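You operate a simulated robot arm through the tools that you are given. There is no shell and no other tool.

Carry out the task below with a simulated robot arm. There is one attempt and no reset: what you move stays moved.

JOB
Jack the mandrel free of the glossy tube in the puller.
Fine: tube on the puller's saddles, clamp shut first; wind the ram home and open the clamp after.

The check looks at the end state, three seconds after you hand in, the way a careful person would. Anything else that was tipped, shoved, dropped, spilled or broken makes it a failure.

ROBOT AND FRAMES
A 7-joint arm with a three-finger gripper, fixed in place. Base frame: the origin is on the floor under the middle of its stand, x ahead of it, y to its left, z up; the work surface is at about z = 0.8. Lengths are in m, angles in rad, forces in N, time in s.
It reaches about 1.342 m from its shoulder. Its first joint turns from -2.897 to 2.897 rad. Payload 2.69 kg.
Tool frame: the origin (TCP) lies between the finger pads and is the grasp point; the fingertips stand 0.03 m ahead of it; z points along the fingers, y is the line along which they close. The gripper opens to 0.128 m; its body begins 0.117 m behind the TCP.
Orientation is told as [roll, pitch, yaw] about the base's x, y, z axes, in that order, counted from this pose: with the fingers straight down and closing along the base's y, the tool's x points along the base's -x, its y along +y and its z along -z.

CONTROLS
- The arm moves only by the tool servo_tool. Its argument "deltas" is a list that holds one entry, the list of rows, each a list of 7 numbers: the shift along the tool's x, y, z in mm, then the turn, a rotation vector about the tool's x, y, z in rad, then the opening, from 0 (shut) to 1 (fully open). In form: [[[x, y, z, wx, wy, wz, jaw], ...]]. A call has 1 to 20 rows; each row shifts and turns the commanded pose from where the row before left it, along the tool's axes as they then stand. Rows are played at 5 a second. More than 0.05 m and 0.15 rad between two rows, or a gripper value outside its range, and nothing of the call is played. Where a pose cannot be reached the arm comes as near as it can. A force on the tool above 40 N (or 10 N above the force at the start of the call, whichever is more), or a blocked arm, ends the call early, and 0.2 s more pass. The fingers move at their own pace (about 0.127 m/s each) and stop on an object; they squeeze with about 38 N. The grip force told is the motor's: it shows also when the fingers shut on nothing. Time passes only in rows, and 0.2 s behind the last, so rows that do not move let the fingers close. The reply holds the time, the measured pose of the TCP, the force on the tool along the base axes, the opening and the grip force, in the units named above and with some noise, with the torque about the TCP (base axes, N m) and any sound that the robot's microphone picked up, and new pictures: "show" is both (left out), scene, wrist or none.
- Cameras (640 x 400 px; columns grow to the right, rows downward): "scene" is fixed at [0.3995, 0.4981, 1.435]; the picture's right is [-0.70, -0.71, 0.00], its down [-0.64, 0.63, -0.43] and it looks along [0.31, -0.30, -0.90] (base axes); focal length 214 px, centre (320, 200). "wrist" rides on the gripper at [0.058, 0.054, -0.131] in the tool frame; the picture's right is [-0.68, 0.74, 0.00], its down [-0.62, -0.57, -0.55] and it looks along [-0.40, -0.37, 0.84] (tool axes); focal length 234 px, centre (320, 200). There is no depth. A picture from a camera that has moved, and an enlarged one, comes with that camera's place and axes in the base frame and with its lens.
- raise_lower(by): moves the trunk up (or, below 0, down) by that many m; the arm rides with it, the base frame stays. It gives what a move gives, with no picture.
- close_up(camera, box): a new picture of the part [left, top, right, bottom] of that camera's present view, enlarged. It takes no simulated time.
- hand_in(): hands the job in; it is judged then, once.

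Places have to be worked out from the pictures, the camera data and where the tool is seen. Open the gripper and draw the arm clear of the work before you hand the job in, unless the task says otherwise.

The tools are called as name(argument=value, ...) on one line, values as JSON. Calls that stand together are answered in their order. servo_tool: Moves the arm, as the interface text tells. Its arguments: {"type":"object","properties":{"deltas":{"type":"array","items":{"type":"array","items":{"type":"array","items":{"type":"number"}}}},"show":{"type":"string","enum":["both","scene","wrist","none"]}},"required":["deltas"]} The other tools are called the same way: raise_lower (by) moves the trunk up or down; close_up (camera, box) takes an enlarged picture of a part of a camera's view; hand_in () hands the job in.

At the start:

```text
time: 0.0
ee_pos: [0.6982, -0.0121, 1.1198]
tcp_rot: [0.0, 0.001, 0.001]
ft_force: [0.0, 0.4, 1.1]
torque: [-0.01, 0.02, -0.04]
width: 0.1281
grasp_force: 0.0
trunk travel left (down, up): [-0.15, 0.2]
```

scene: 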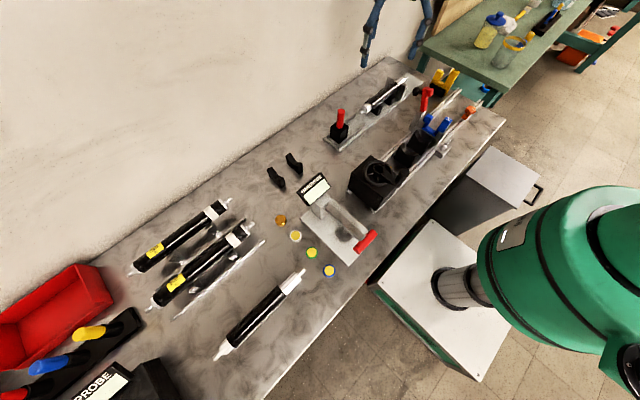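
wrist: 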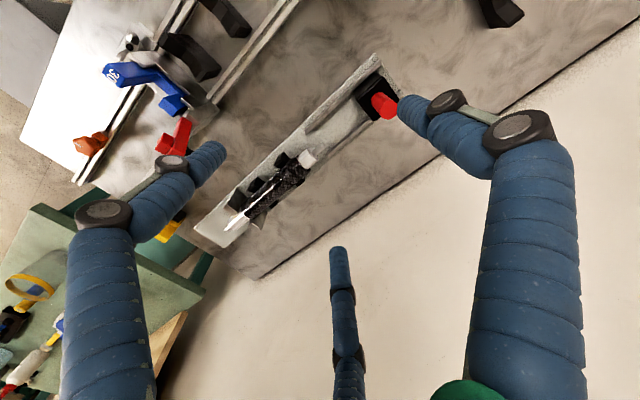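

The scene shows a bench with several tubes, a puller with handles, and other fixtures. I'll take enlarged pictures before moving anything.

close_up(camera="scene", box=[320, 50, 520, 220])

close_up(camera="scene", box=[110, 170, 310, 370])

close_up(camera="wrist", box=[40, 0, 440, 260])

close_up(camera="scene", box=[250, 140, 410, 290])

```text
2.35 times, centred on (420, 135) of scene
camera zoom: at [0.3995, 0.4981, 1.435], right [-0.7, -0.71, 0.0], down [-0.64, 0.63, -0.43], along [0.31, -0.3, -0.9], focal length 505 px, centre (85, 353)
```

zoom: 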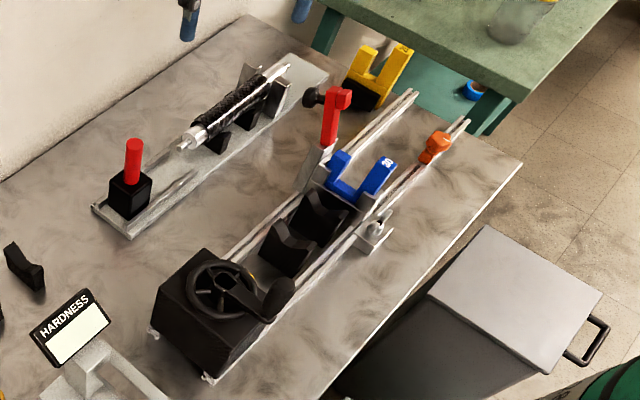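

```text
2.00 times, centred on (210, 270) of scene
camera zoom: at [0.3995, 0.4981, 1.435], right [-0.7, -0.71, 0.0], down [-0.64, 0.63, -0.43], along [0.31, -0.3, -0.9], focal length 429 px, centre (540, 60)
```

zoom: 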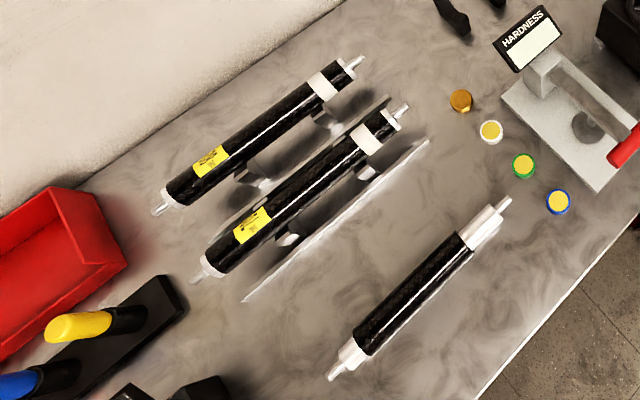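

```text
1.54 times, centred on (240, 130) of wrist
camera zoom: at [0.6389, 0.0412, 1.2508], right [0.68, 0.74, 0.0], down [0.62, -0.57, 0.55], along [0.4, -0.37, -0.84], focal length 360 px, centre (443, 308)
```

zoom: 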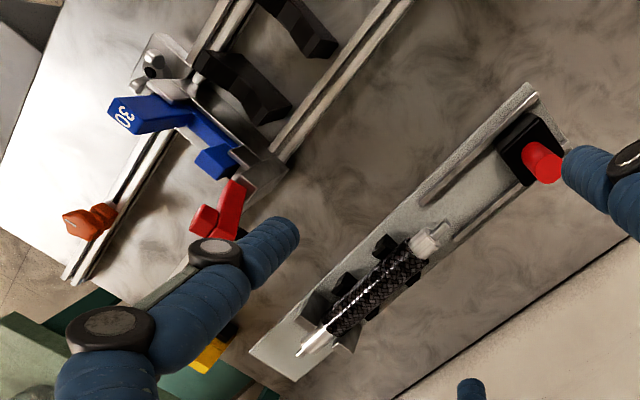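

```text
2.67 times, centred on (330, 215) of scene
camera zoom: at [0.3995, 0.4981, 1.435], right [-0.7, -0.71, 0.0], down [-0.64, 0.63, -0.43], along [0.31, -0.3, -0.9], focal length 572 px, centre (293, 160)
```

zoom: 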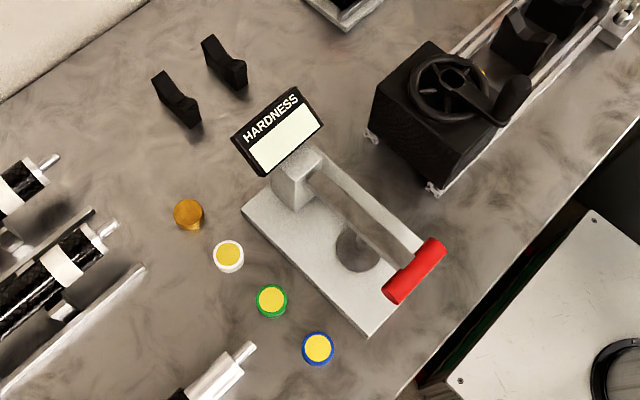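

The puller appears to run along base y at x≈0.5, with its handwheel near y≈0.18. The rack tubes are at x≈0.68 and 0.785, and one tube lies on the bench at x≈0.49. I'll move the open gripper high above the puller to look at it with the wrist camera.

servo_tool(deltas=[[[40, 20, 0, 0, 0, 0, 1], [40, 20, 0, 0, 0, 0, 1], [40, 20, 0, 0, 0, 0, 1], [40, 20, 0, 0, 0, 0, 1], [40, 20, 0, 0, 0, 0, 1], [40, 20, 0, 0, 0, 0, 1]]], show="both")

```text
time: 1.4
ee_pos: [0.4568, 0.1072, 1.1179]
tcp_rot: [-0.001, 0.001, -0.001]
ft_force: [-0.1, -0.5, 1.1]
torque: [0.02, 0.03, -0.01]
width: 0.1282
grasp_force: 0.1
trunk travel left (down, up): [-0.15, 0.2]
camera wrist: at [0.3989, 0.1616, 1.2501], right [0.68, 0.74, 0.0], down [0.62, -0.57, 0.55], along [0.4, -0.37, -0.84], focal length 234 px, centre (320, 200)
```

scene: 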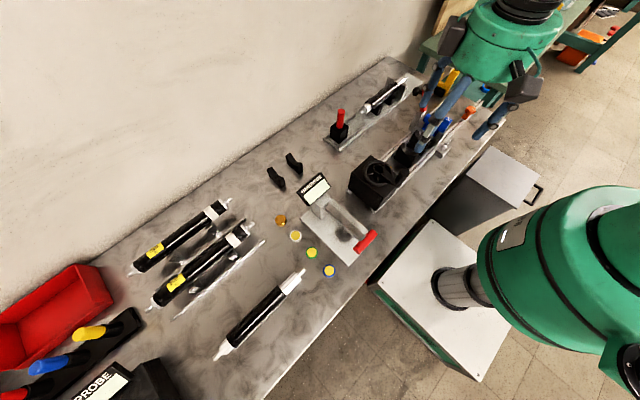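
wrist: 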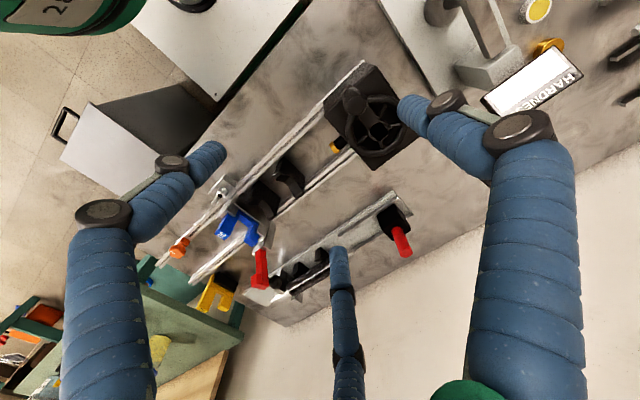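

The handwheel, saddles, blue fork and red lever are now visible from the wrist. I'll enlarge that view.

close_up(camera="wrist", box=[160, 60, 420, 222])

close_up(camera="wrist", box=[150, 160, 310, 310])

close_up(camera="scene", box=[0, 260, 200, 400])

close_up(camera="scene", box=[120, 185, 270, 315])

close_up(camera="scene", box=[200, 260, 320, 370])

```text
2.46 times, centred on (290, 141) of wrist
camera zoom: at [0.3989, 0.1616, 1.2501], right [0.68, 0.74, 0.0], down [0.62, -0.57, 0.55], along [0.4, -0.37, -0.84], focal length 576 px, centre (394, 345)
```

zoom: 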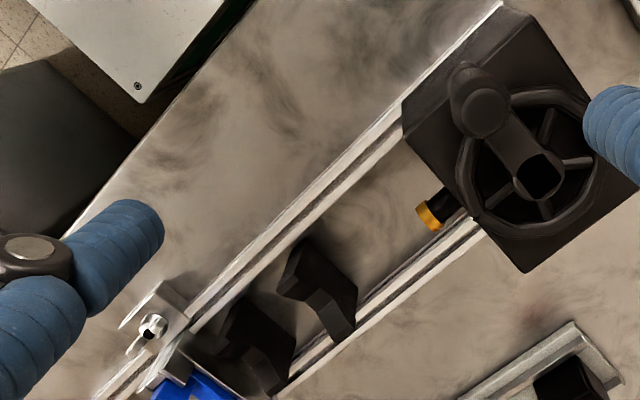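

```text
2.67 times, centred on (230, 235) of wrist
camera zoom: at [0.3989, 0.1616, 1.2501], right [0.68, 0.74, 0.0], down [0.62, -0.57, 0.55], along [0.4, -0.37, -0.84], focal length 624 px, centre (560, 107)
```

zoom: 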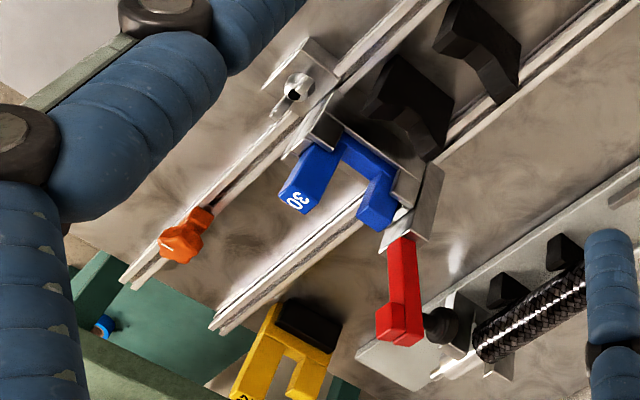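

```text
2.86 times, centred on (100, 330) of scene
camera zoom: at [0.3995, 0.4981, 1.435], right [-0.7, -0.71, 0.0], down [-0.64, 0.63, -0.43], along [0.31, -0.3, -0.9], focal length 613 px, centre (949, -171)
```

zoom: 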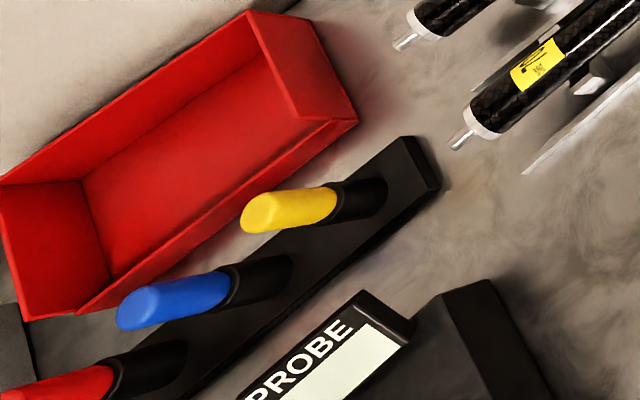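

```text
3.08 times, centred on (195, 250) of scene
camera zoom: at [0.3995, 0.4981, 1.435], right [-0.7, -0.71, 0.0], down [-0.64, 0.63, -0.43], along [0.31, -0.3, -0.9], focal length 660 px, centre (705, 46)
```

zoom: 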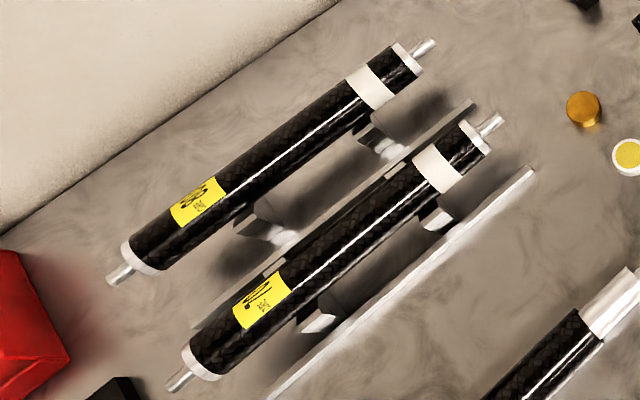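

```text
3.64 times, centred on (260, 315) of scene
camera zoom: at [0.3995, 0.4981, 1.435], right [-0.7, -0.71, 0.0], down [-0.64, 0.63, -0.43], along [0.31, -0.3, -0.9], focal length 780 px, centre (538, -218)
```

zoom: 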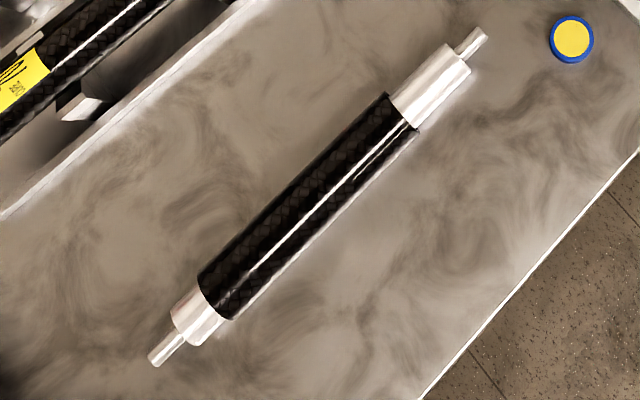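

The bench tube shows bare metal mandrel at both ends. The two rack tubes carry yellow labels and white bands. I'll take the camera over them to compare finish and read the labels.

servo_tool(deltas=[[[-5, 46, 0, 0, 0, 0, 1], [-5, 46, 0, 0, 0, 0, 1], [-5, 46, 0, 0, 0, 0, 1], [-5, 46, 0, 0, 0, 0, 1], [-5, 46, 0, 0, 0, 0, 1], [-5, 46, 5, 0, 0, 0, 1], [-5, 46, 10, 0, 0, 0, 1], [-5, 46, 10, 0, 0, 0, 1], [-5, 46, 10, 0, 0, 0, 1], [-5, 46, 10, 0, 0, 0, 1], [-5, 46, 10, 0, 0, 0, 1], [-5, 46, 10, 0, 0, 0, 1]]], show="both")

```text
time: 4.0
ee_pos: [0.5191, 0.658, 1.0534]
tcp_rot: [-0.001, 0.0, 0.0]
ft_force: [-0.3, -0.7, 0.1]
torque: [0.05, 0.0, -0.03]
width: 0.1278
grasp_force: 0.1
trunk travel left (down, up): [-0.15, 0.2]
camera wrist: at [0.4604, 0.7131, 1.1852], right [0.68, 0.74, 0.0], down [0.62, -0.57, 0.55], along [0.4, -0.37, -0.84], focal length 234 px, centre (320, 200)
```

scene: 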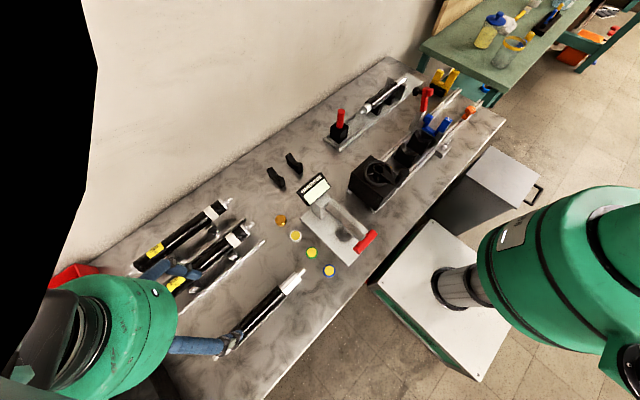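
wrist: 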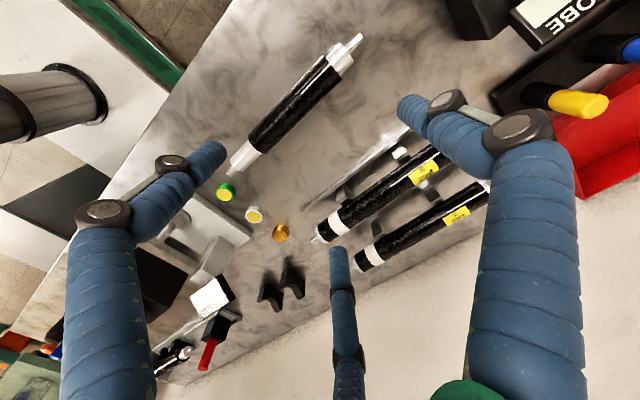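

close_up(camera="wrist", box=[220, 20, 380, 180])

close_up(camera="wrist", box=[300, 130, 500, 280])

close_up(camera="wrist", box=[390, 140, 490, 240])

```text
2.50 times, centred on (300, 100) of wrist
camera zoom: at [0.4604, 0.7131, 1.1852], right [0.68, 0.74, 0.0], down [0.62, -0.57, 0.55], along [0.4, -0.37, -0.84], focal length 585 px, centre (370, 450)
```

zoom: 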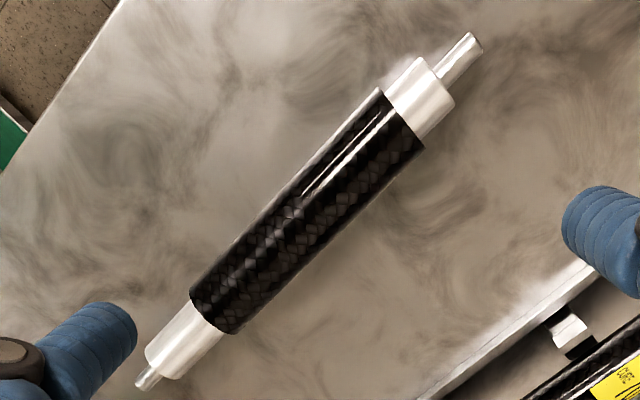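

```text
2.67 times, centred on (400, 205) of wrist
camera zoom: at [0.4604, 0.7131, 1.1852], right [0.68, 0.74, 0.0], down [0.62, -0.57, 0.55], along [0.4, -0.37, -0.84], focal length 624 px, centre (107, 187)
```

zoom: 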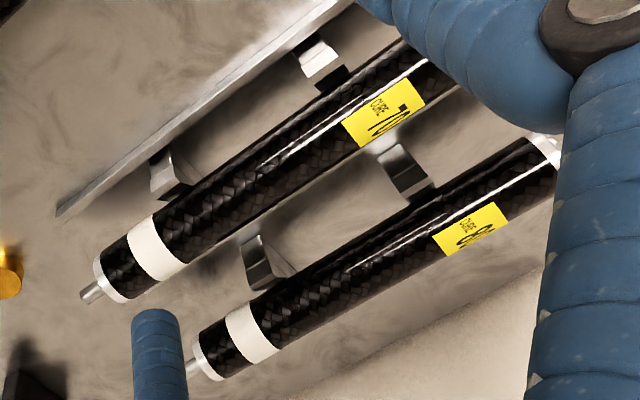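

```text
4.00 times, centred on (440, 190) of wrist
camera zoom: at [0.4604, 0.7131, 1.1852], right [0.68, 0.74, 0.0], down [0.62, -0.57, 0.55], along [0.4, -0.37, -0.84], focal length 937 px, centre (-160, 240)
```

zoom: 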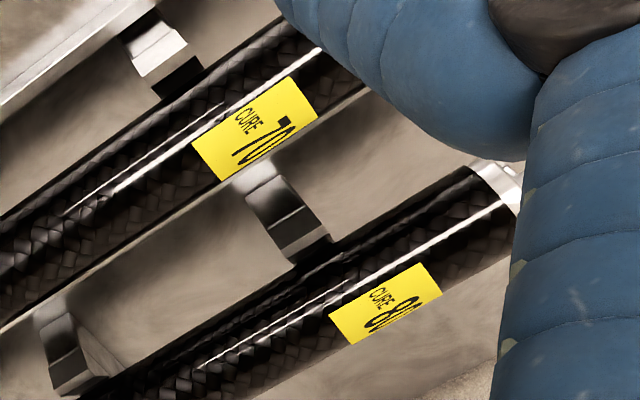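

The rack tubes are labelled CURE 70 and CURE 80. The unlabelled bench tube, smooth with bare mandrel ends, looks like the glossy one ready for pulling. I'll fly back for a closer look at the puller: saddles, fork, clamp and ram.

servo_tool(deltas=[[[0, -40, -10, 0, 0, 0, 1], [0, -48, -5, 0, 0, 0, 1], [0, -48, 0, 0, 0, 0, 1], [0, -48, 0, 0, 0, 0, 1], [5, -48, 0, 0, 0, 0, 1], [5, -48, 0, 0, 0, 0, 1], [5, -48, 0, 0, 0, 0, 1], [5, -48, 0, 0, 0, 0, 1], [5, -48, 0, 0, 0, 0, 1], [5, -48, 0, 0, 0, 0, 1], [5, -48, 0, 0, 0, 0, 1], [5, -48, 0, 0, 0, 0, 1], [5, -48, 0, 0, 0, 0, 1]]], show="wrist")

```text
time: 6.8
ee_pos: [0.4739, 0.0431, 1.0647]
tcp_rot: [-0.001, -0.001, -0.002]
ft_force: [0.3, 1.4, 0.2]
torque: [-0.04, 0.01, 0.04]
width: 0.128
grasp_force: 0.1
trunk travel left (down, up): [-0.15, 0.2]
camera wrist: at [0.415, 0.0972, 1.1963], right [0.68, 0.74, 0.0], down [0.62, -0.57, 0.55], along [0.4, -0.37, -0.84], focal length 234 px, centre (320, 200)
```

wrist: 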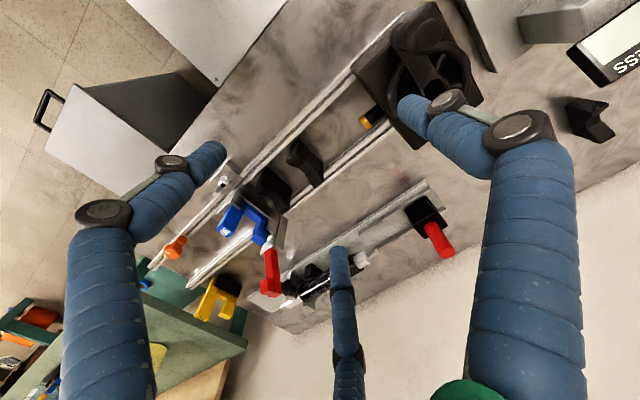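

close_up(camera="wrist", box=[150, 140, 330, 320])

close_up(camera="wrist", box=[210, 140, 310, 240])

close_up(camera="wrist", box=[330, 0, 490, 150])

close_up(camera="wrist", box=[240, 180, 460, 310])

```text
2.22 times, centred on (240, 230) of wrist
camera zoom: at [0.415, 0.0972, 1.1963], right [0.68, 0.74, 0.0], down [0.62, -0.57, 0.55], along [0.4, -0.37, -0.84], focal length 520 px, centre (498, 133)
```

zoom: 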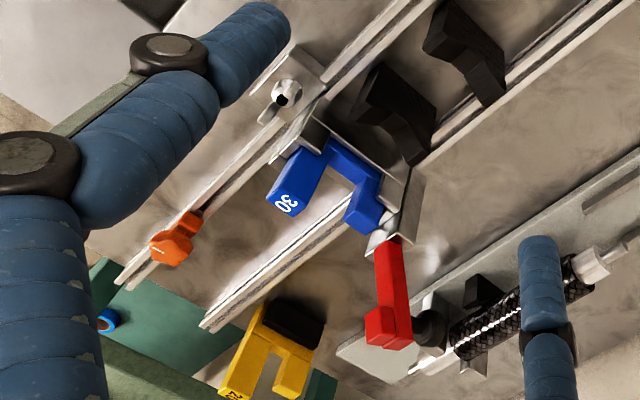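

```text
4.00 times, centred on (260, 190) of wrist
camera zoom: at [0.415, 0.0972, 1.1963], right [0.68, 0.74, 0.0], down [0.62, -0.57, 0.55], along [0.4, -0.37, -0.84], focal length 937 px, centre (560, 240)
```

zoom: 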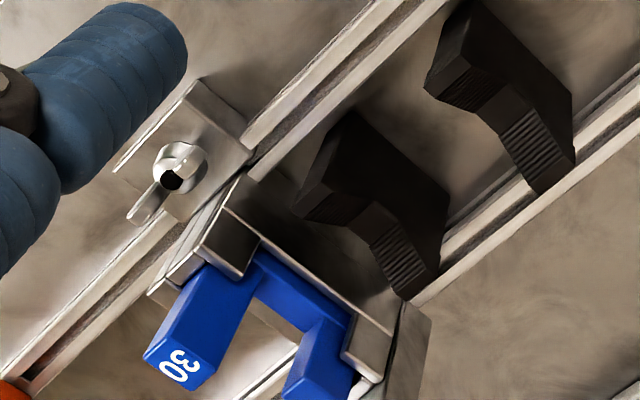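

```text
2.67 times, centred on (410, 75) of wrist
camera zoom: at [0.415, 0.0972, 1.1963], right [0.68, 0.74, 0.0], down [0.62, -0.57, 0.55], along [0.4, -0.37, -0.84], focal length 624 px, centre (80, 533)
```

zoom: 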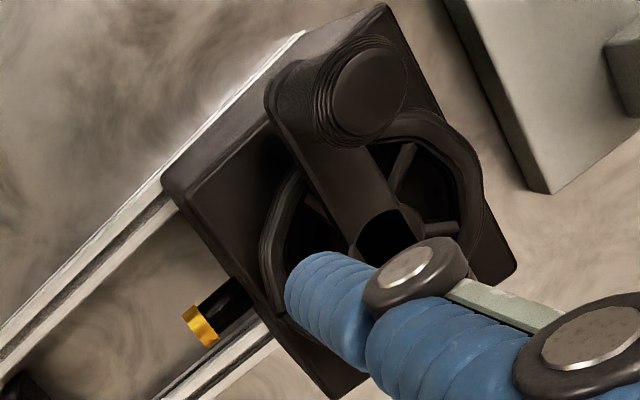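

```text
2.91 times, centred on (350, 245) of wrist
camera zoom: at [0.415, 0.0972, 1.1963], right [0.68, 0.74, 0.0], down [0.62, -0.57, 0.55], along [0.4, -0.37, -0.84], focal length 681 px, centre (233, 69)
```

zoom: 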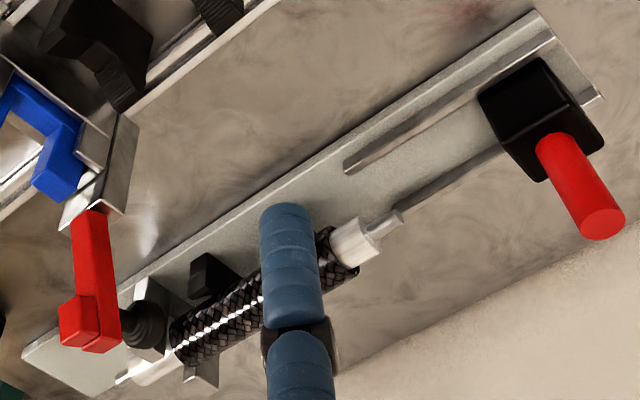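

The puller has two serrated saddles, a blue "30" fork in its holder, a red clamp lever on the +x side, and a ram with a yellow tip. I'll enlarge the yellow spare fork, the clamp and the orange part.

close_up(camera="wrist", box=[180, 260, 260, 330])

close_up(camera="wrist", box=[240, 220, 310, 300])

close_up(camera="scene", box=[400, 60, 490, 140])

```text
5.71 times, centred on (220, 295) of wrist
camera zoom: at [0.415, 0.0972, 1.1963], right [0.68, 0.74, 0.0], down [0.62, -0.57, 0.55], along [0.4, -0.37, -0.84], focal length 1338 px, centre (891, -343)
```

zoom: 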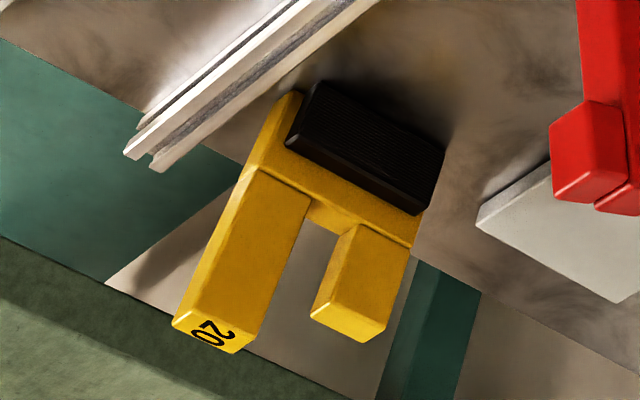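

```text
5.00 times, centred on (275, 260) of wrist
camera zoom: at [0.415, 0.0972, 1.1963], right [0.68, 0.74, 0.0], down [0.62, -0.57, 0.55], along [0.4, -0.37, -0.84], focal length 1171 px, centre (545, -100)
```

zoom: 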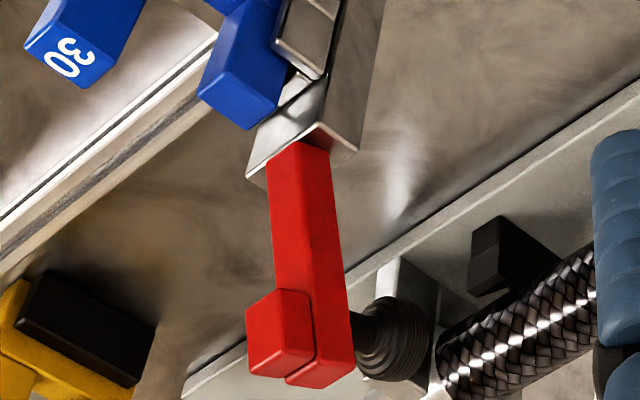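

```text
5.00 times, centred on (445, 100) of scene
camera zoom: at [0.3995, 0.4981, 1.435], right [-0.7, -0.71, 0.0], down [-0.64, 0.63, -0.43], along [0.31, -0.3, -0.9], focal length 1072 px, centre (-305, 700)
```

zoom: 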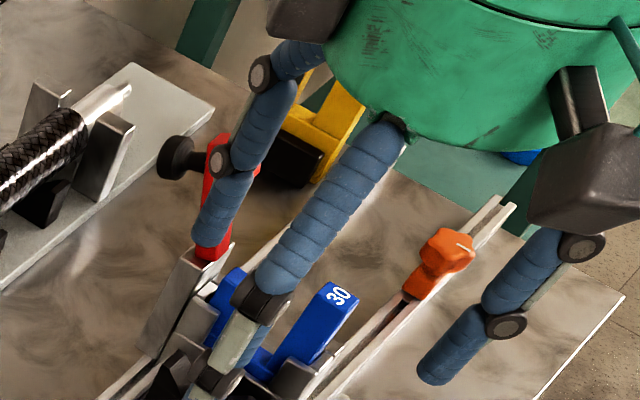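

The spare yellow fork reads "20", and the fitted "30" seems to match the roughly 30 mm mandrel. I'll check the finger layout and the saddles from the scene camera before planning the grasp.

close_up(camera="scene", box=[360, 60, 540, 180])

close_up(camera="wrist", box=[140, 60, 440, 280])

```text
3.33 times, centred on (450, 120) of scene
camera zoom: at [0.3995, 0.4981, 1.435], right [-0.7, -0.71, 0.0], down [-0.64, 0.63, -0.43], along [0.31, -0.3, -0.9], focal length 715 px, centre (-113, 467)
```

zoom: 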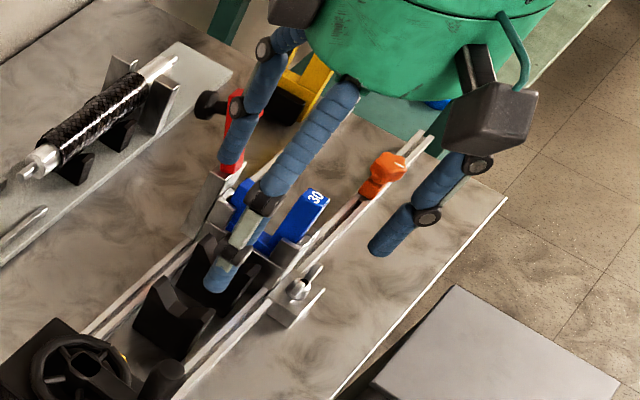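

```text
1.82 times, centred on (290, 170) of wrist
camera zoom: at [0.415, 0.0972, 1.1963], right [0.68, 0.74, 0.0], down [0.62, -0.57, 0.55], along [0.4, -0.37, -0.84], focal length 426 px, centre (374, 254)
```

zoom: 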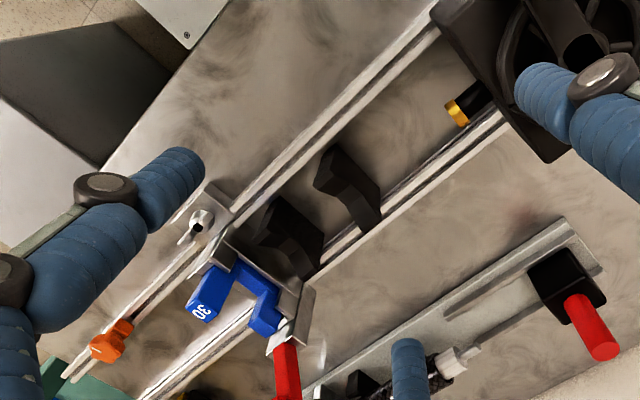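

I'll turn the gripper by −90° in yaw, so the fingers close along base x across the tube, and move up a little so I can see the puller from the other side.

servo_tool(deltas=[[[0, 0, -5, 0, 0, 0.1428, 1], [0, 0, -5, 0, 0, 0.1428, 1], [0, 0, -5, 0, 0, 0.1428, 1], [0, 0, -5, 0, 0, 0.1428, 1], [0, 0, -5, 0, 0, 0.1428, 1], [0, 0, 0, 0, 0, 0.1428, 1], [0, 0, 0, 0, 0, 0.1428, 1], [0, 0, 0, 0, 0, 0.1428, 1], [0, 0, 0, 0, 0, 0.1428, 1], [0, 0, 0, 0, 0, 0.1428, 1], [0, 0, 0, 0, 0, 0.1428, 1]]], show="both")

```text
time: 9.2
ee_pos: [0.4732, 0.0423, 1.0947]
tcp_rot: [-0.001, -0.001, -1.573]
ft_force: [0.5, -0.6, -0.5]
torque: [0.01, 0.01, 0.03]
width: 0.1282
grasp_force: 0.0
trunk travel left (down, up): [-0.15, 0.2]
camera wrist: at [0.5264, 0.1022, 1.2255], right [0.73, -0.68, 0.0], down [-0.57, -0.61, 0.55], along [-0.37, -0.4, -0.84], focal length 234 px, centre (320, 200)
```

scene: 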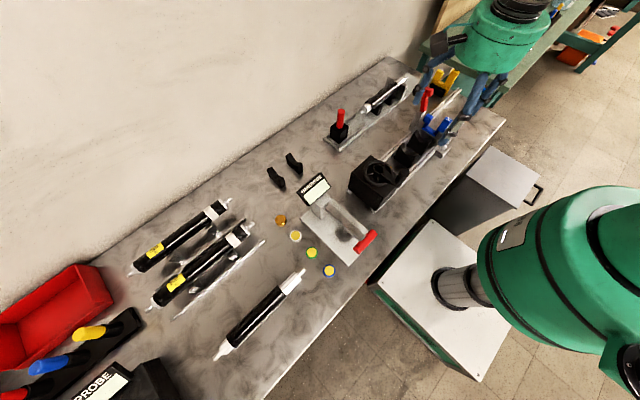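
wrist: 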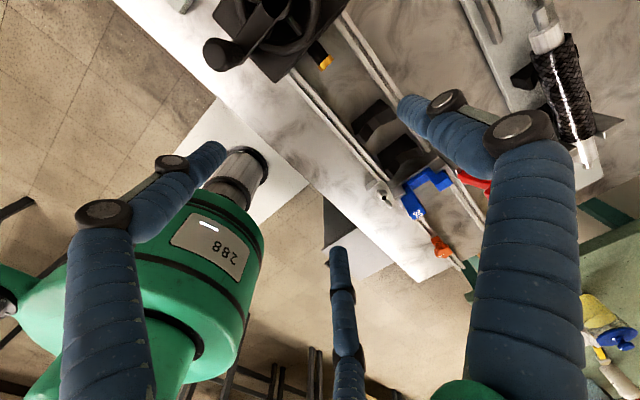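

The gripper is turned and now closes along base x. I'll shift it to the +x side to look back down on the saddles, fork and clamp.

servo_tool(deltas=[[[2, 37, 8, 0, 0, 0, 1], [2, 37, 8, 0, 0, 0, 1], [2, 37, 8, 0, 0, 0, 1], [2, 37, 8, 0, 0, 0, 1]]], show="wrist")

```text
time: 10.2
ee_pos: [0.6216, 0.0538, 1.0632]
tcp_rot: [0.0, 0.0, -1.571]
ft_force: [0.2, 0.7, 0.4]
torque: [0.02, -0.04, 0.03]
width: 0.1276
grasp_force: 0.1
trunk travel left (down, up): [-0.15, 0.2]
camera wrist: at [0.6749, 0.1122, 1.1942], right [0.74, -0.68, 0.0], down [-0.57, -0.62, 0.55], along [-0.37, -0.4, -0.84], focal length 234 px, centre (320, 200)
```

wrist: 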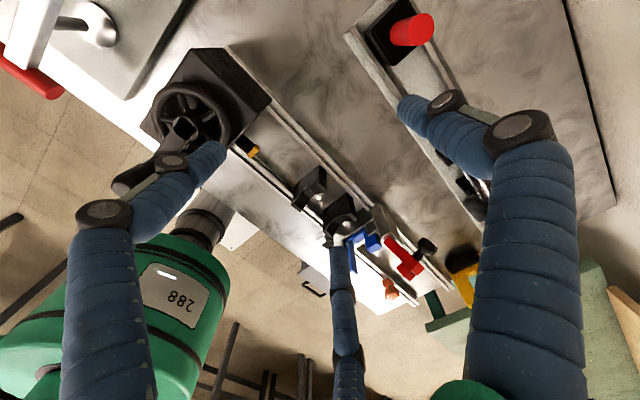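

close_up(camera="wrist", box=[230, 120, 450, 310])

close_up(camera="wrist", box=[280, 160, 380, 260])

close_up(camera="wrist", box=[340, 190, 460, 300])

close_up(camera="scene", box=[340, 80, 480, 220])

```text
2.11 times, centred on (340, 215) of wrist
camera zoom: at [0.6749, 0.1122, 1.1942], right [0.74, -0.68, 0.0], down [-0.57, -0.62, 0.55], along [-0.37, -0.4, -0.84], focal length 493 px, centre (278, 168)
```

zoom: 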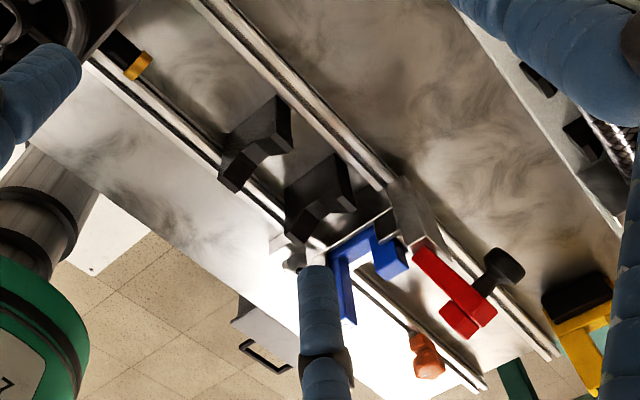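

```text
4.00 times, centred on (330, 210) of wrist
camera zoom: at [0.6749, 0.1122, 1.1942], right [0.74, -0.68, 0.0], down [-0.57, -0.62, 0.55], along [-0.37, -0.4, -0.84], focal length 937 px, centre (280, 160)
```

zoom: 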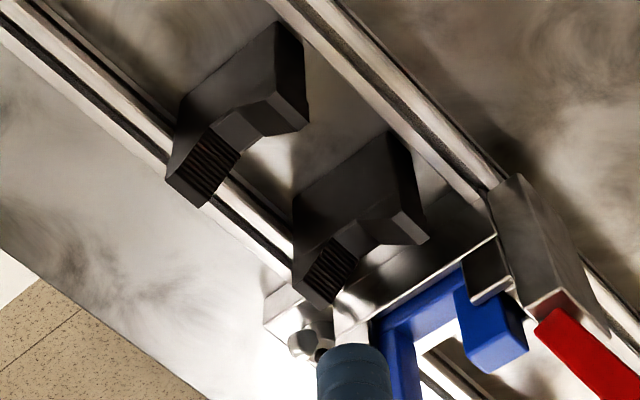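

```text
3.64 times, centred on (400, 245) of wrist
camera zoom: at [0.6749, 0.1122, 1.1942], right [0.74, -0.68, 0.0], down [-0.57, -0.62, 0.55], along [-0.37, -0.4, -0.84], focal length 852 px, centre (29, 36)
```

zoom: 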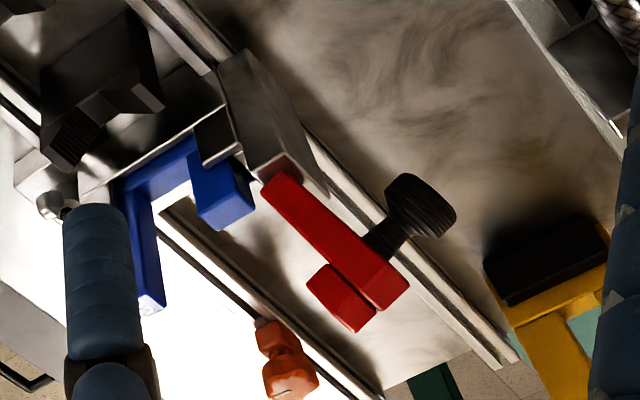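

```text
2.86 times, centred on (410, 150) of scene
camera zoom: at [0.3995, 0.4981, 1.435], right [-0.7, -0.71, 0.0], down [-0.64, 0.63, -0.43], along [0.31, -0.3, -0.9], focal length 613 px, centre (63, 343)
```

zoom: 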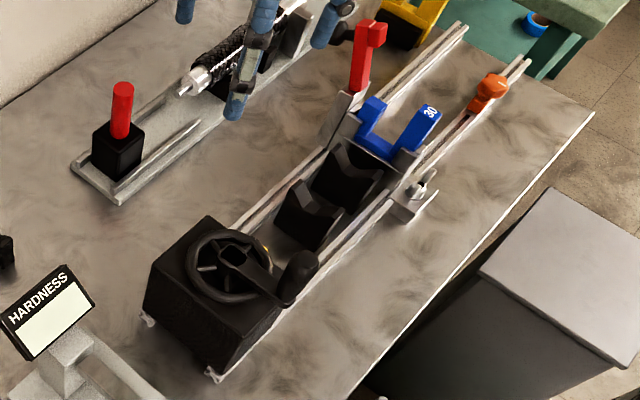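

The clamp is now clear: the red bar is hinged on the +x post, with a black knob on its outer side and a red pad on its inner side. It swings over the fork toward −x. I'll zoom in to triangulate the saddles and the crank.

close_up(camera="scene", box=[395, 105, 445, 160])

close_up(camera="scene", box=[345, 145, 425, 215])

close_up(camera="wrist", box=[100, 40, 280, 200])

close_up(camera="wrist", box=[285, 160, 365, 230])

```text
7.27 times, centred on (420, 132) of scene
camera zoom: at [0.3995, 0.4981, 1.435], right [-0.7, -0.71, 0.0], down [-0.64, 0.63, -0.43], along [0.31, -0.3, -0.9], focal length 1560 px, centre (-407, 691)
```

zoom: 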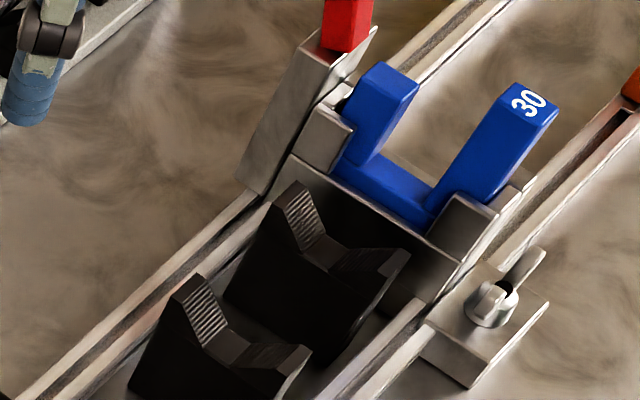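

```text
5.71 times, centred on (385, 180) of scene
camera zoom: at [0.3995, 0.4981, 1.435], right [-0.7, -0.71, 0.0], down [-0.64, 0.63, -0.43], along [0.31, -0.3, -0.9], focal length 1226 px, centre (-51, 314)
```

zoom: 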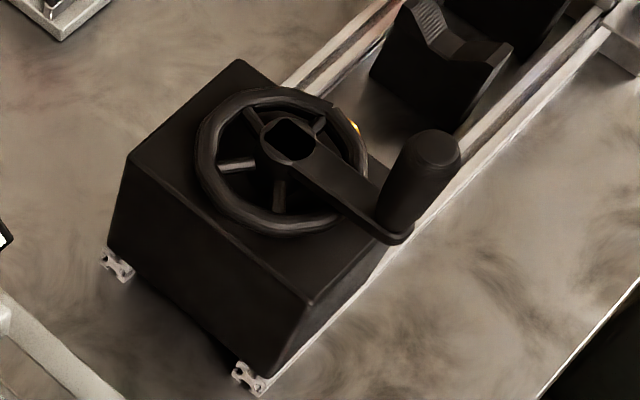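

```text
2.50 times, centred on (190, 120) of wrist
camera zoom: at [0.6749, 0.1122, 1.1942], right [0.74, -0.68, 0.0], down [-0.57, -0.62, 0.55], along [-0.37, -0.4, -0.84], focal length 585 px, centre (645, 400)
```

zoom: 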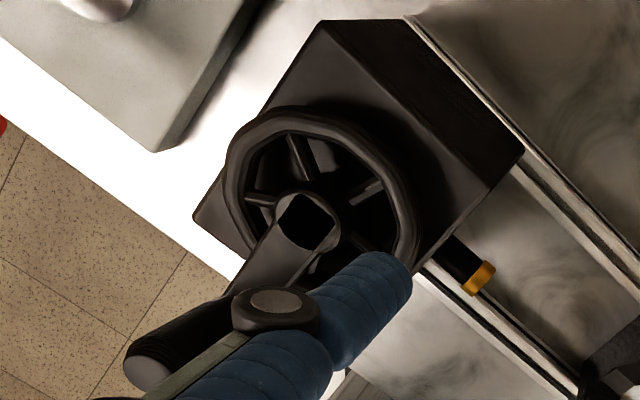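

```text
5.71 times, centred on (325, 195) of wrist
camera zoom: at [0.6749, 0.1122, 1.1942], right [0.74, -0.68, 0.0], down [-0.57, -0.62, 0.55], along [-0.37, -0.4, -0.84], focal length 1338 px, centre (291, 229)
```

zoom: 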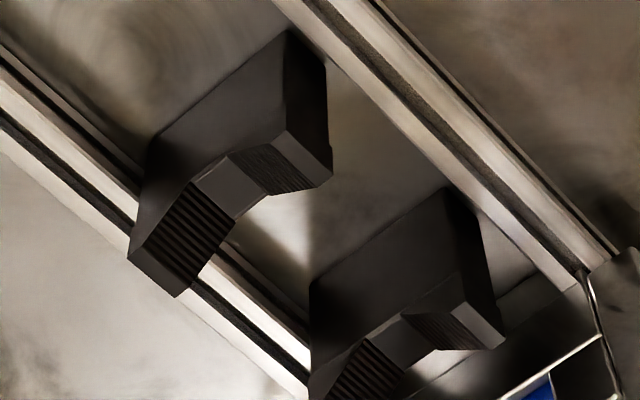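

I have the crank hub at about (0.522, 0.156, 0.945) and the handle at about (0.46, 0.157) with its top near z≈1.0. Next I'll close the gripper in free air to see how the three fingers meet.

servo_tool(deltas=[[[0, 0, 0, 0, 0, 0, 0.3], [0, 0, 0, 0, 0, 0, 0.3], [0, 0, 0, 0, 0, 0, 0.3], [0, 0, 0, 0, 0, 0, 0.3]]], show="both")

servo_tool(deltas=[[[0, 0, 0, 0, 0, 0, 0], [0, 0, 0, 0, 0, 0, 0], [0, 0, 0, 0, 0, 0, 0], [0, 0, 0, 0, 0, 0, 0]]], show="both")

```text
time: 11.2
ee_pos: [0.6209, 0.0536, 1.0627]
tcp_rot: [0.0, 0.0, -1.569]
ft_force: [0.1, -0.5, 0.1]
torque: [0.02, -0.02, 0.01]
width: 0.0385
grasp_force: 0.1
trunk travel left (down, up): [-0.15, 0.2]
camera wrist: at [0.6749, 0.1122, 1.1942], right [0.74, -0.68, 0.0], down [-0.57, -0.62, 0.55], along [-0.37, -0.4, -0.84], focal length 234 px, centre (320, 200)
```

scene: 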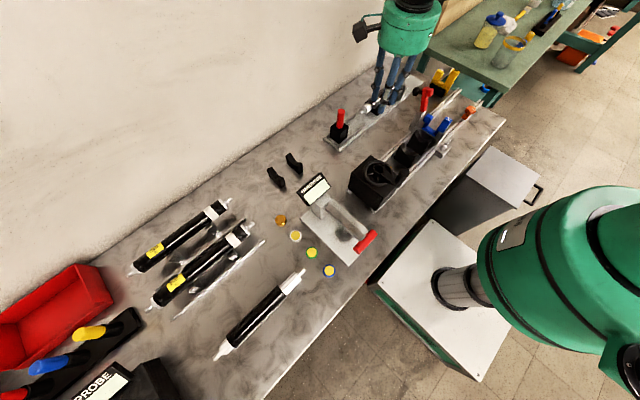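
wrist: 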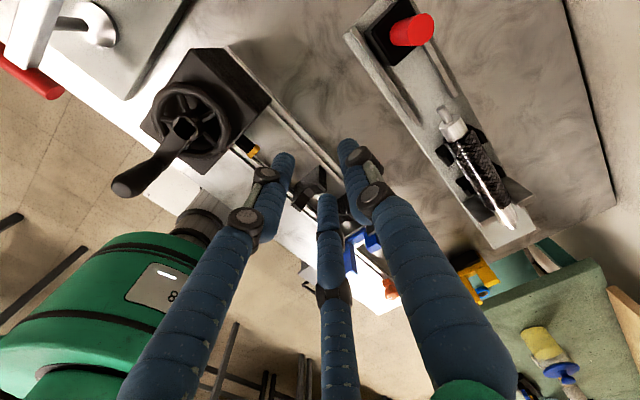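

```text
time: 12.2
ee_pos: [0.6223, 0.0536, 1.0625]
tcp_rot: [0.0, 0.0, -1.572]
ft_force: [-0.7, -0.3, 0.0]
torque: [-0.03, 0.0, 0.0]
width: 0.0023
grasp_force: 31.3
trunk travel left (down, up): [-0.15, 0.2]
camera wrist: at [0.6749, 0.1122, 1.1942], right [0.74, -0.68, 0.0], down [-0.57, -0.62, 0.55], along [-0.37, -0.4, -0.84], focal length 234 px, centre (320, 200)
```

scene: 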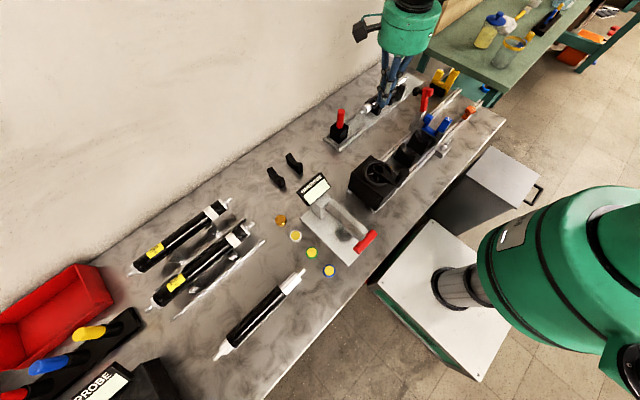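
wrist: 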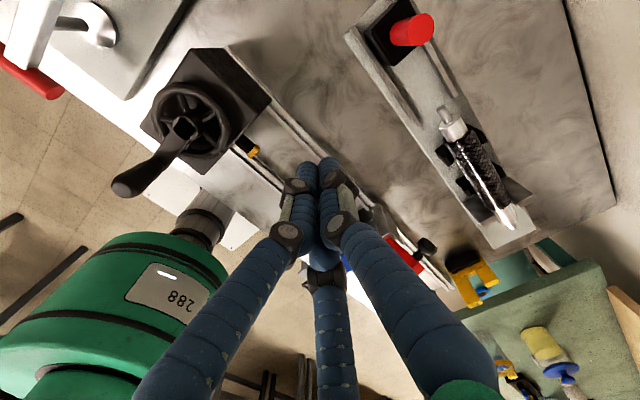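

The three fingers close concentrically, at roughly 120° spacing. I plan to grip the bench tube near its centre of mass with the fingers clear of where the saddles will be. I'll fly over the bench tube now, staying high and half open.

servo_tool(deltas=[[[45, -12, 0, 0, 0, 0, 0.9], [45, -12, 0, 0, 0, 0, 0.9], [45, -12, 0, 0, 0, 0, 0.9], [45, -12, 0, 0, 0, 0, 0.9], [45, -12, 0, 0, 0, 0, 0.9], [45, -12, 0, 0, 0, 0, 0.9], [45, -12, 0, 0, 0, 0, 0.9], [45, -12, 0, 0, 0, 0, 0.9], [45, -12, 0, 0, 0, 0, 0.9], [45, -12, 0, 0, 0, 0, 0.9], [45, -12, 0, 0, 0, 0, 0.9], [45, -10, 0, 0, 0, 0, 0.9]]], show="both")

```text
time: 14.8
ee_pos: [0.4772, 0.5935, 1.0615]
tcp_rot: [0.0, 0.002, -1.571]
ft_force: [-0.4, -0.5, 0.8]
torque: [0.01, -0.01, 0.02]
width: 0.1153
grasp_force: 0.1
trunk travel left (down, up): [-0.15, 0.2]
camera wrist: at [0.5309, 0.6514, 1.1937], right [0.74, -0.68, 0.0], down [-0.57, -0.62, 0.55], along [-0.37, -0.4, -0.84], focal length 234 px, centre (320, 200)
```

scene: 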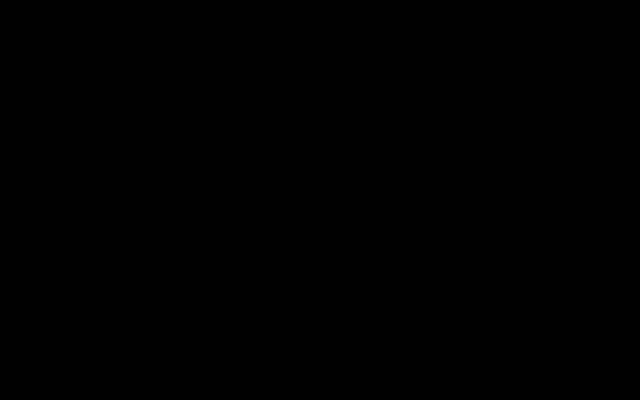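
wrist: 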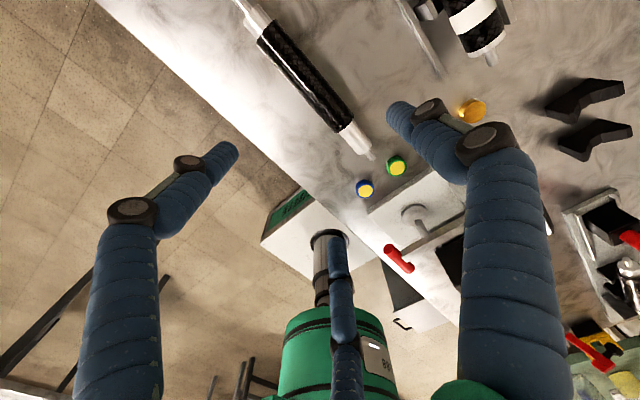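

The scene view is blocked by the arm, but the wrist camera sees the tube well. I'll zoom in to fix its position and thickness.

close_up(camera="wrist", box=[230, 0, 390, 170])

close_up(camera="wrist", box=[310, 80, 390, 170])

close_up(camera="wrist", box=[230, 0, 310, 70])

```text
2.35 times, centred on (310, 85) of wrist
camera zoom: at [0.5309, 0.6514, 1.1937], right [0.74, -0.68, 0.0], down [-0.57, -0.62, 0.55], along [-0.37, -0.4, -0.84], focal length 551 px, centre (344, 471)
```

zoom: 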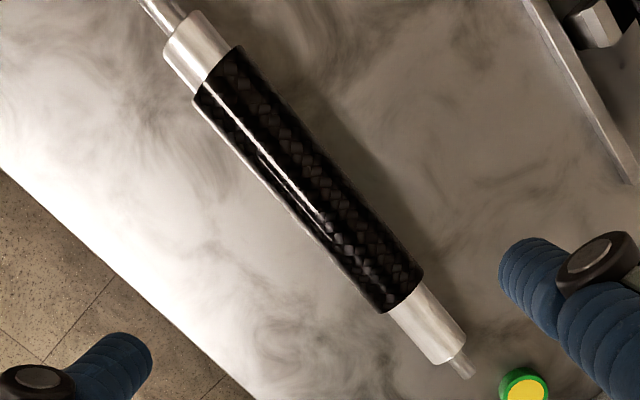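

```text
4.44 times, centred on (350, 125) of wrist
camera zoom: at [0.5309, 0.6514, 1.1937], right [0.74, -0.68, 0.0], down [-0.57, -0.62, 0.55], along [-0.37, -0.4, -0.84], focal length 1041 px, centre (187, 533)
```

zoom: 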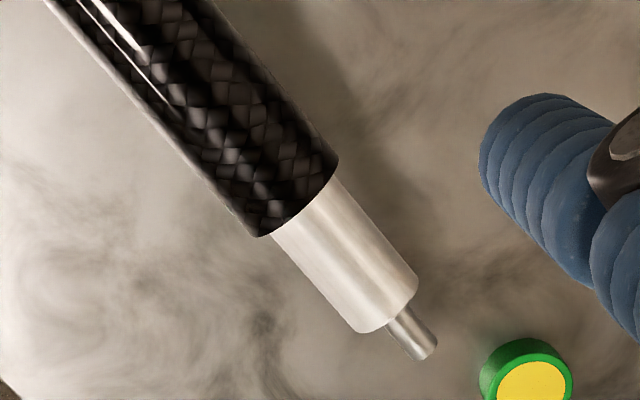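

```text
5.71 times, centred on (270, 35) of wrist
camera zoom: at [0.5309, 0.6514, 1.1937], right [0.74, -0.68, 0.0], down [-0.57, -0.62, 0.55], along [-0.37, -0.4, -0.84], focal length 1338 px, centre (606, 1143)
```

zoom: 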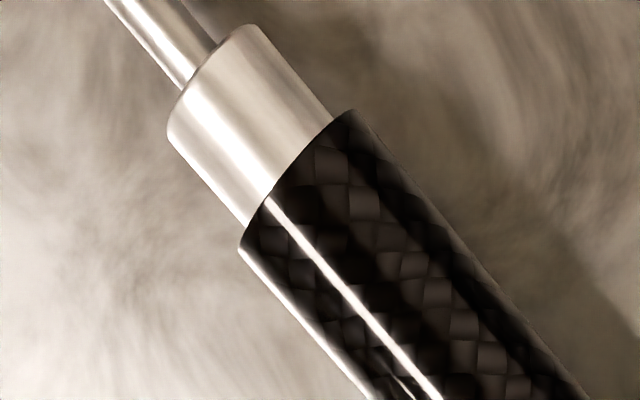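

The tube axis is at x≈0.4906 with an OD of about 37.5 mm and a mandrel of about 29–30 mm. The tube body runs from y≈0.548 to 0.712. I'll descend beside it with the fingers open, stopping a little high first.

servo_tool(deltas=[[[2, 4, 40, 0, 0, 0, 0.9], [0, 0, 45, 0, 0, 0, 0.9], [0, 0, 45, 0, 0, 0, 0.9], [0, 0, 40, 0, 0, 0, 0.9], [0, 0, 25, 0, 0, 0, 0.9], [0, 0, 15, 0, 0, 0, 0.9], [0, 0, 0, 0, 0, 0, 0.9]]], show="wrist")

```text
time: 16.4
ee_pos: [0.4822, 0.5942, 0.8523]
tcp_rot: [0.001, 0.002, -1.57]
ft_force: [-0.5, -0.1, 0.0]
torque: [0.0, -0.01, 0.01]
width: 0.1153
grasp_force: 0.0
trunk travel left (down, up): [-0.15, 0.2]
camera wrist: at [0.5358, 0.6527, 0.9836], right [0.74, -0.68, 0.0], down [-0.57, -0.62, 0.55], along [-0.37, -0.4, -0.84], focal length 234 px, centre (320, 200)
```

wrist: 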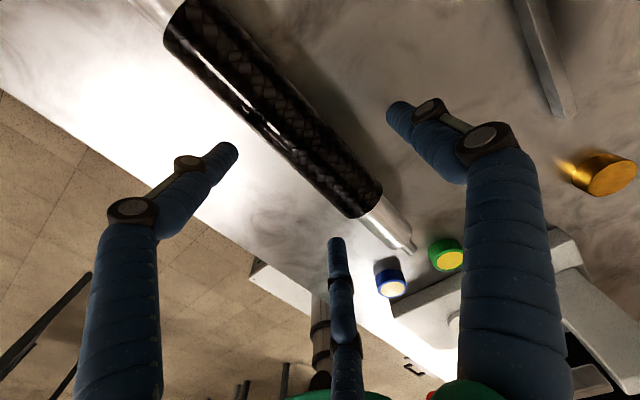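

The single finger is on the +x side of the tube and the pair is on the −x side, all clear. I'll lower the last 16 mm and close on the tube.

servo_tool(deltas=[[[1, -1, 8, 0, 0, 0, 0.9], [0, 0, 8, 0, 0, 0, 0.9], [0, 0, 0, 0, 0, 0, 0.9]]], show="none")

servo_tool(deltas=[[[0, 0, 0, 0, 0, 0, 0.6], [0, 0, 0, 0, 0, 0, 0.5], [0, 0, 0, 0, 0, 0, 0.45], [0, 0, 0, 0, 0, 0, 0.4], [0, 0, 0, 0, 0, 0, 0.35]]], show="wrist")

```text
time: 17.2
ee_pos: [0.481, 0.5947, 0.8356]
tcp_rot: [-0.002, 0.001, -1.571]
ft_force: [0.0, 0.0, 0.1]
torque: [-0.01, -0.01, -0.01]
width: 0.1153
grasp_force: 0.1
trunk travel left (down, up): [-0.15, 0.2]
```

```text
time: 18.4
ee_pos: [0.4808, 0.5939, 0.8368]
tcp_rot: [0.0, 0.0, -1.572]
ft_force: [-1.1, 0.6, 2.4]
torque: [-0.05, -0.04, -0.04]
width: 0.0573
grasp_force: 37.7
trunk travel left (down, up): [-0.15, 0.2]
camera wrist: at [0.535, 0.6535, 0.9683], right [0.74, -0.68, 0.0], down [-0.57, -0.62, 0.55], along [-0.37, -0.4, -0.84], focal length 234 px, centre (320, 200)
```

wrist: 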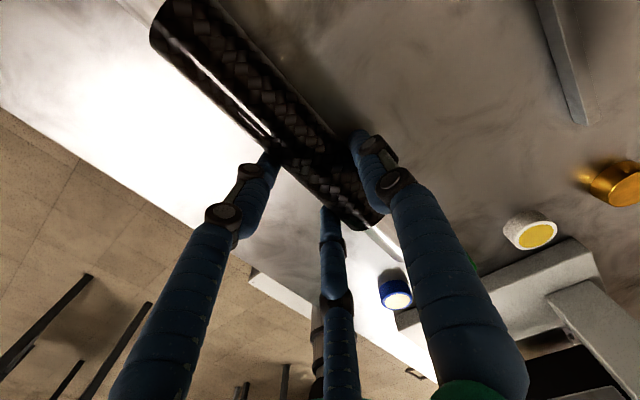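

The fingers stopped at 57 mm as predicted, which puts the tube radius at about 19 mm, and the grip force is 38 N. I'll lift gently and read the weight and any tilt.

servo_tool(deltas=[[[0, 0, -5, 0, 0, 0, 0.3], [0, 0, -10, 0, 0, 0, 0.3], [0, 0, -15, 0, 0, 0, 0.3], [0, 0, -20, 0, 0, 0, 0.3], [0, 0, 0, 0, 0, 0, 0.3]]], show="wrist")

```text
time: 19.6
ee_pos: [0.4808, 0.5934, 0.8862]
tcp_rot: [-0.001, 0.001, -1.571]
ft_force: [0.3, -1.5, -2.8]
torque: [-0.1, 0.01, 0.02]
width: 0.0569
grasp_force: 38.1
trunk travel left (down, up): [-0.15, 0.2]
camera wrist: at [0.5345, 0.6532, 1.0186], right [0.74, -0.68, 0.0], down [-0.57, -0.62, 0.55], along [-0.37, -0.4, -0.84], focal length 234 px, centre (320, 200)
```

wrist: 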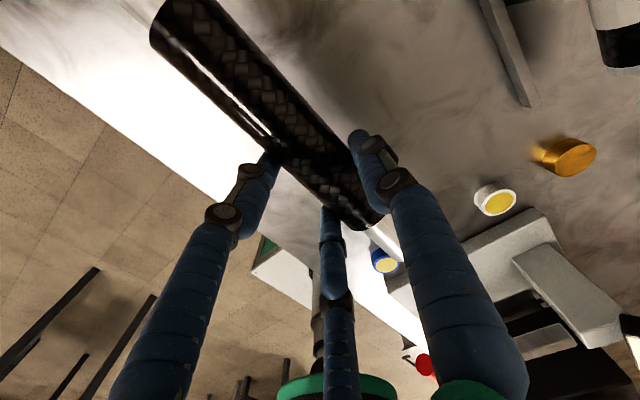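

It weighs about 0.3 kg and hangs level. With this grip one finger would sit right over a saddle arm, so I'll set the tube back down. I'll re-grip near mid-length so the single finger can drop between the two saddles.

servo_tool(deltas=[[[0, 0, 20, 0, 0, 0, 0.3], [0, 0, 16, 0, 0, 0, 0.3], [0, 0, 8, 0, 0, 0, 0.3], [0, 0, 3, 0, 0, 0, 0.3], [0, 0, 2, 0, 0, 0, 0.3], [0, 0, 0.5, 0, 0, 0, 0.3], [0, 0, 0, 0, 0, 0, 0.3]]], show="none")

```text
time: 21.2
ee_pos: [0.4813, 0.5941, 0.8371]
tcp_rot: [-0.001, 0.0, -1.572]
ft_force: [-0.4, 0.8, 2.4]
torque: [-0.16, -0.03, -0.01]
width: 0.0569
grasp_force: 37.8
trunk travel left (down, up): [-0.15, 0.2]
```

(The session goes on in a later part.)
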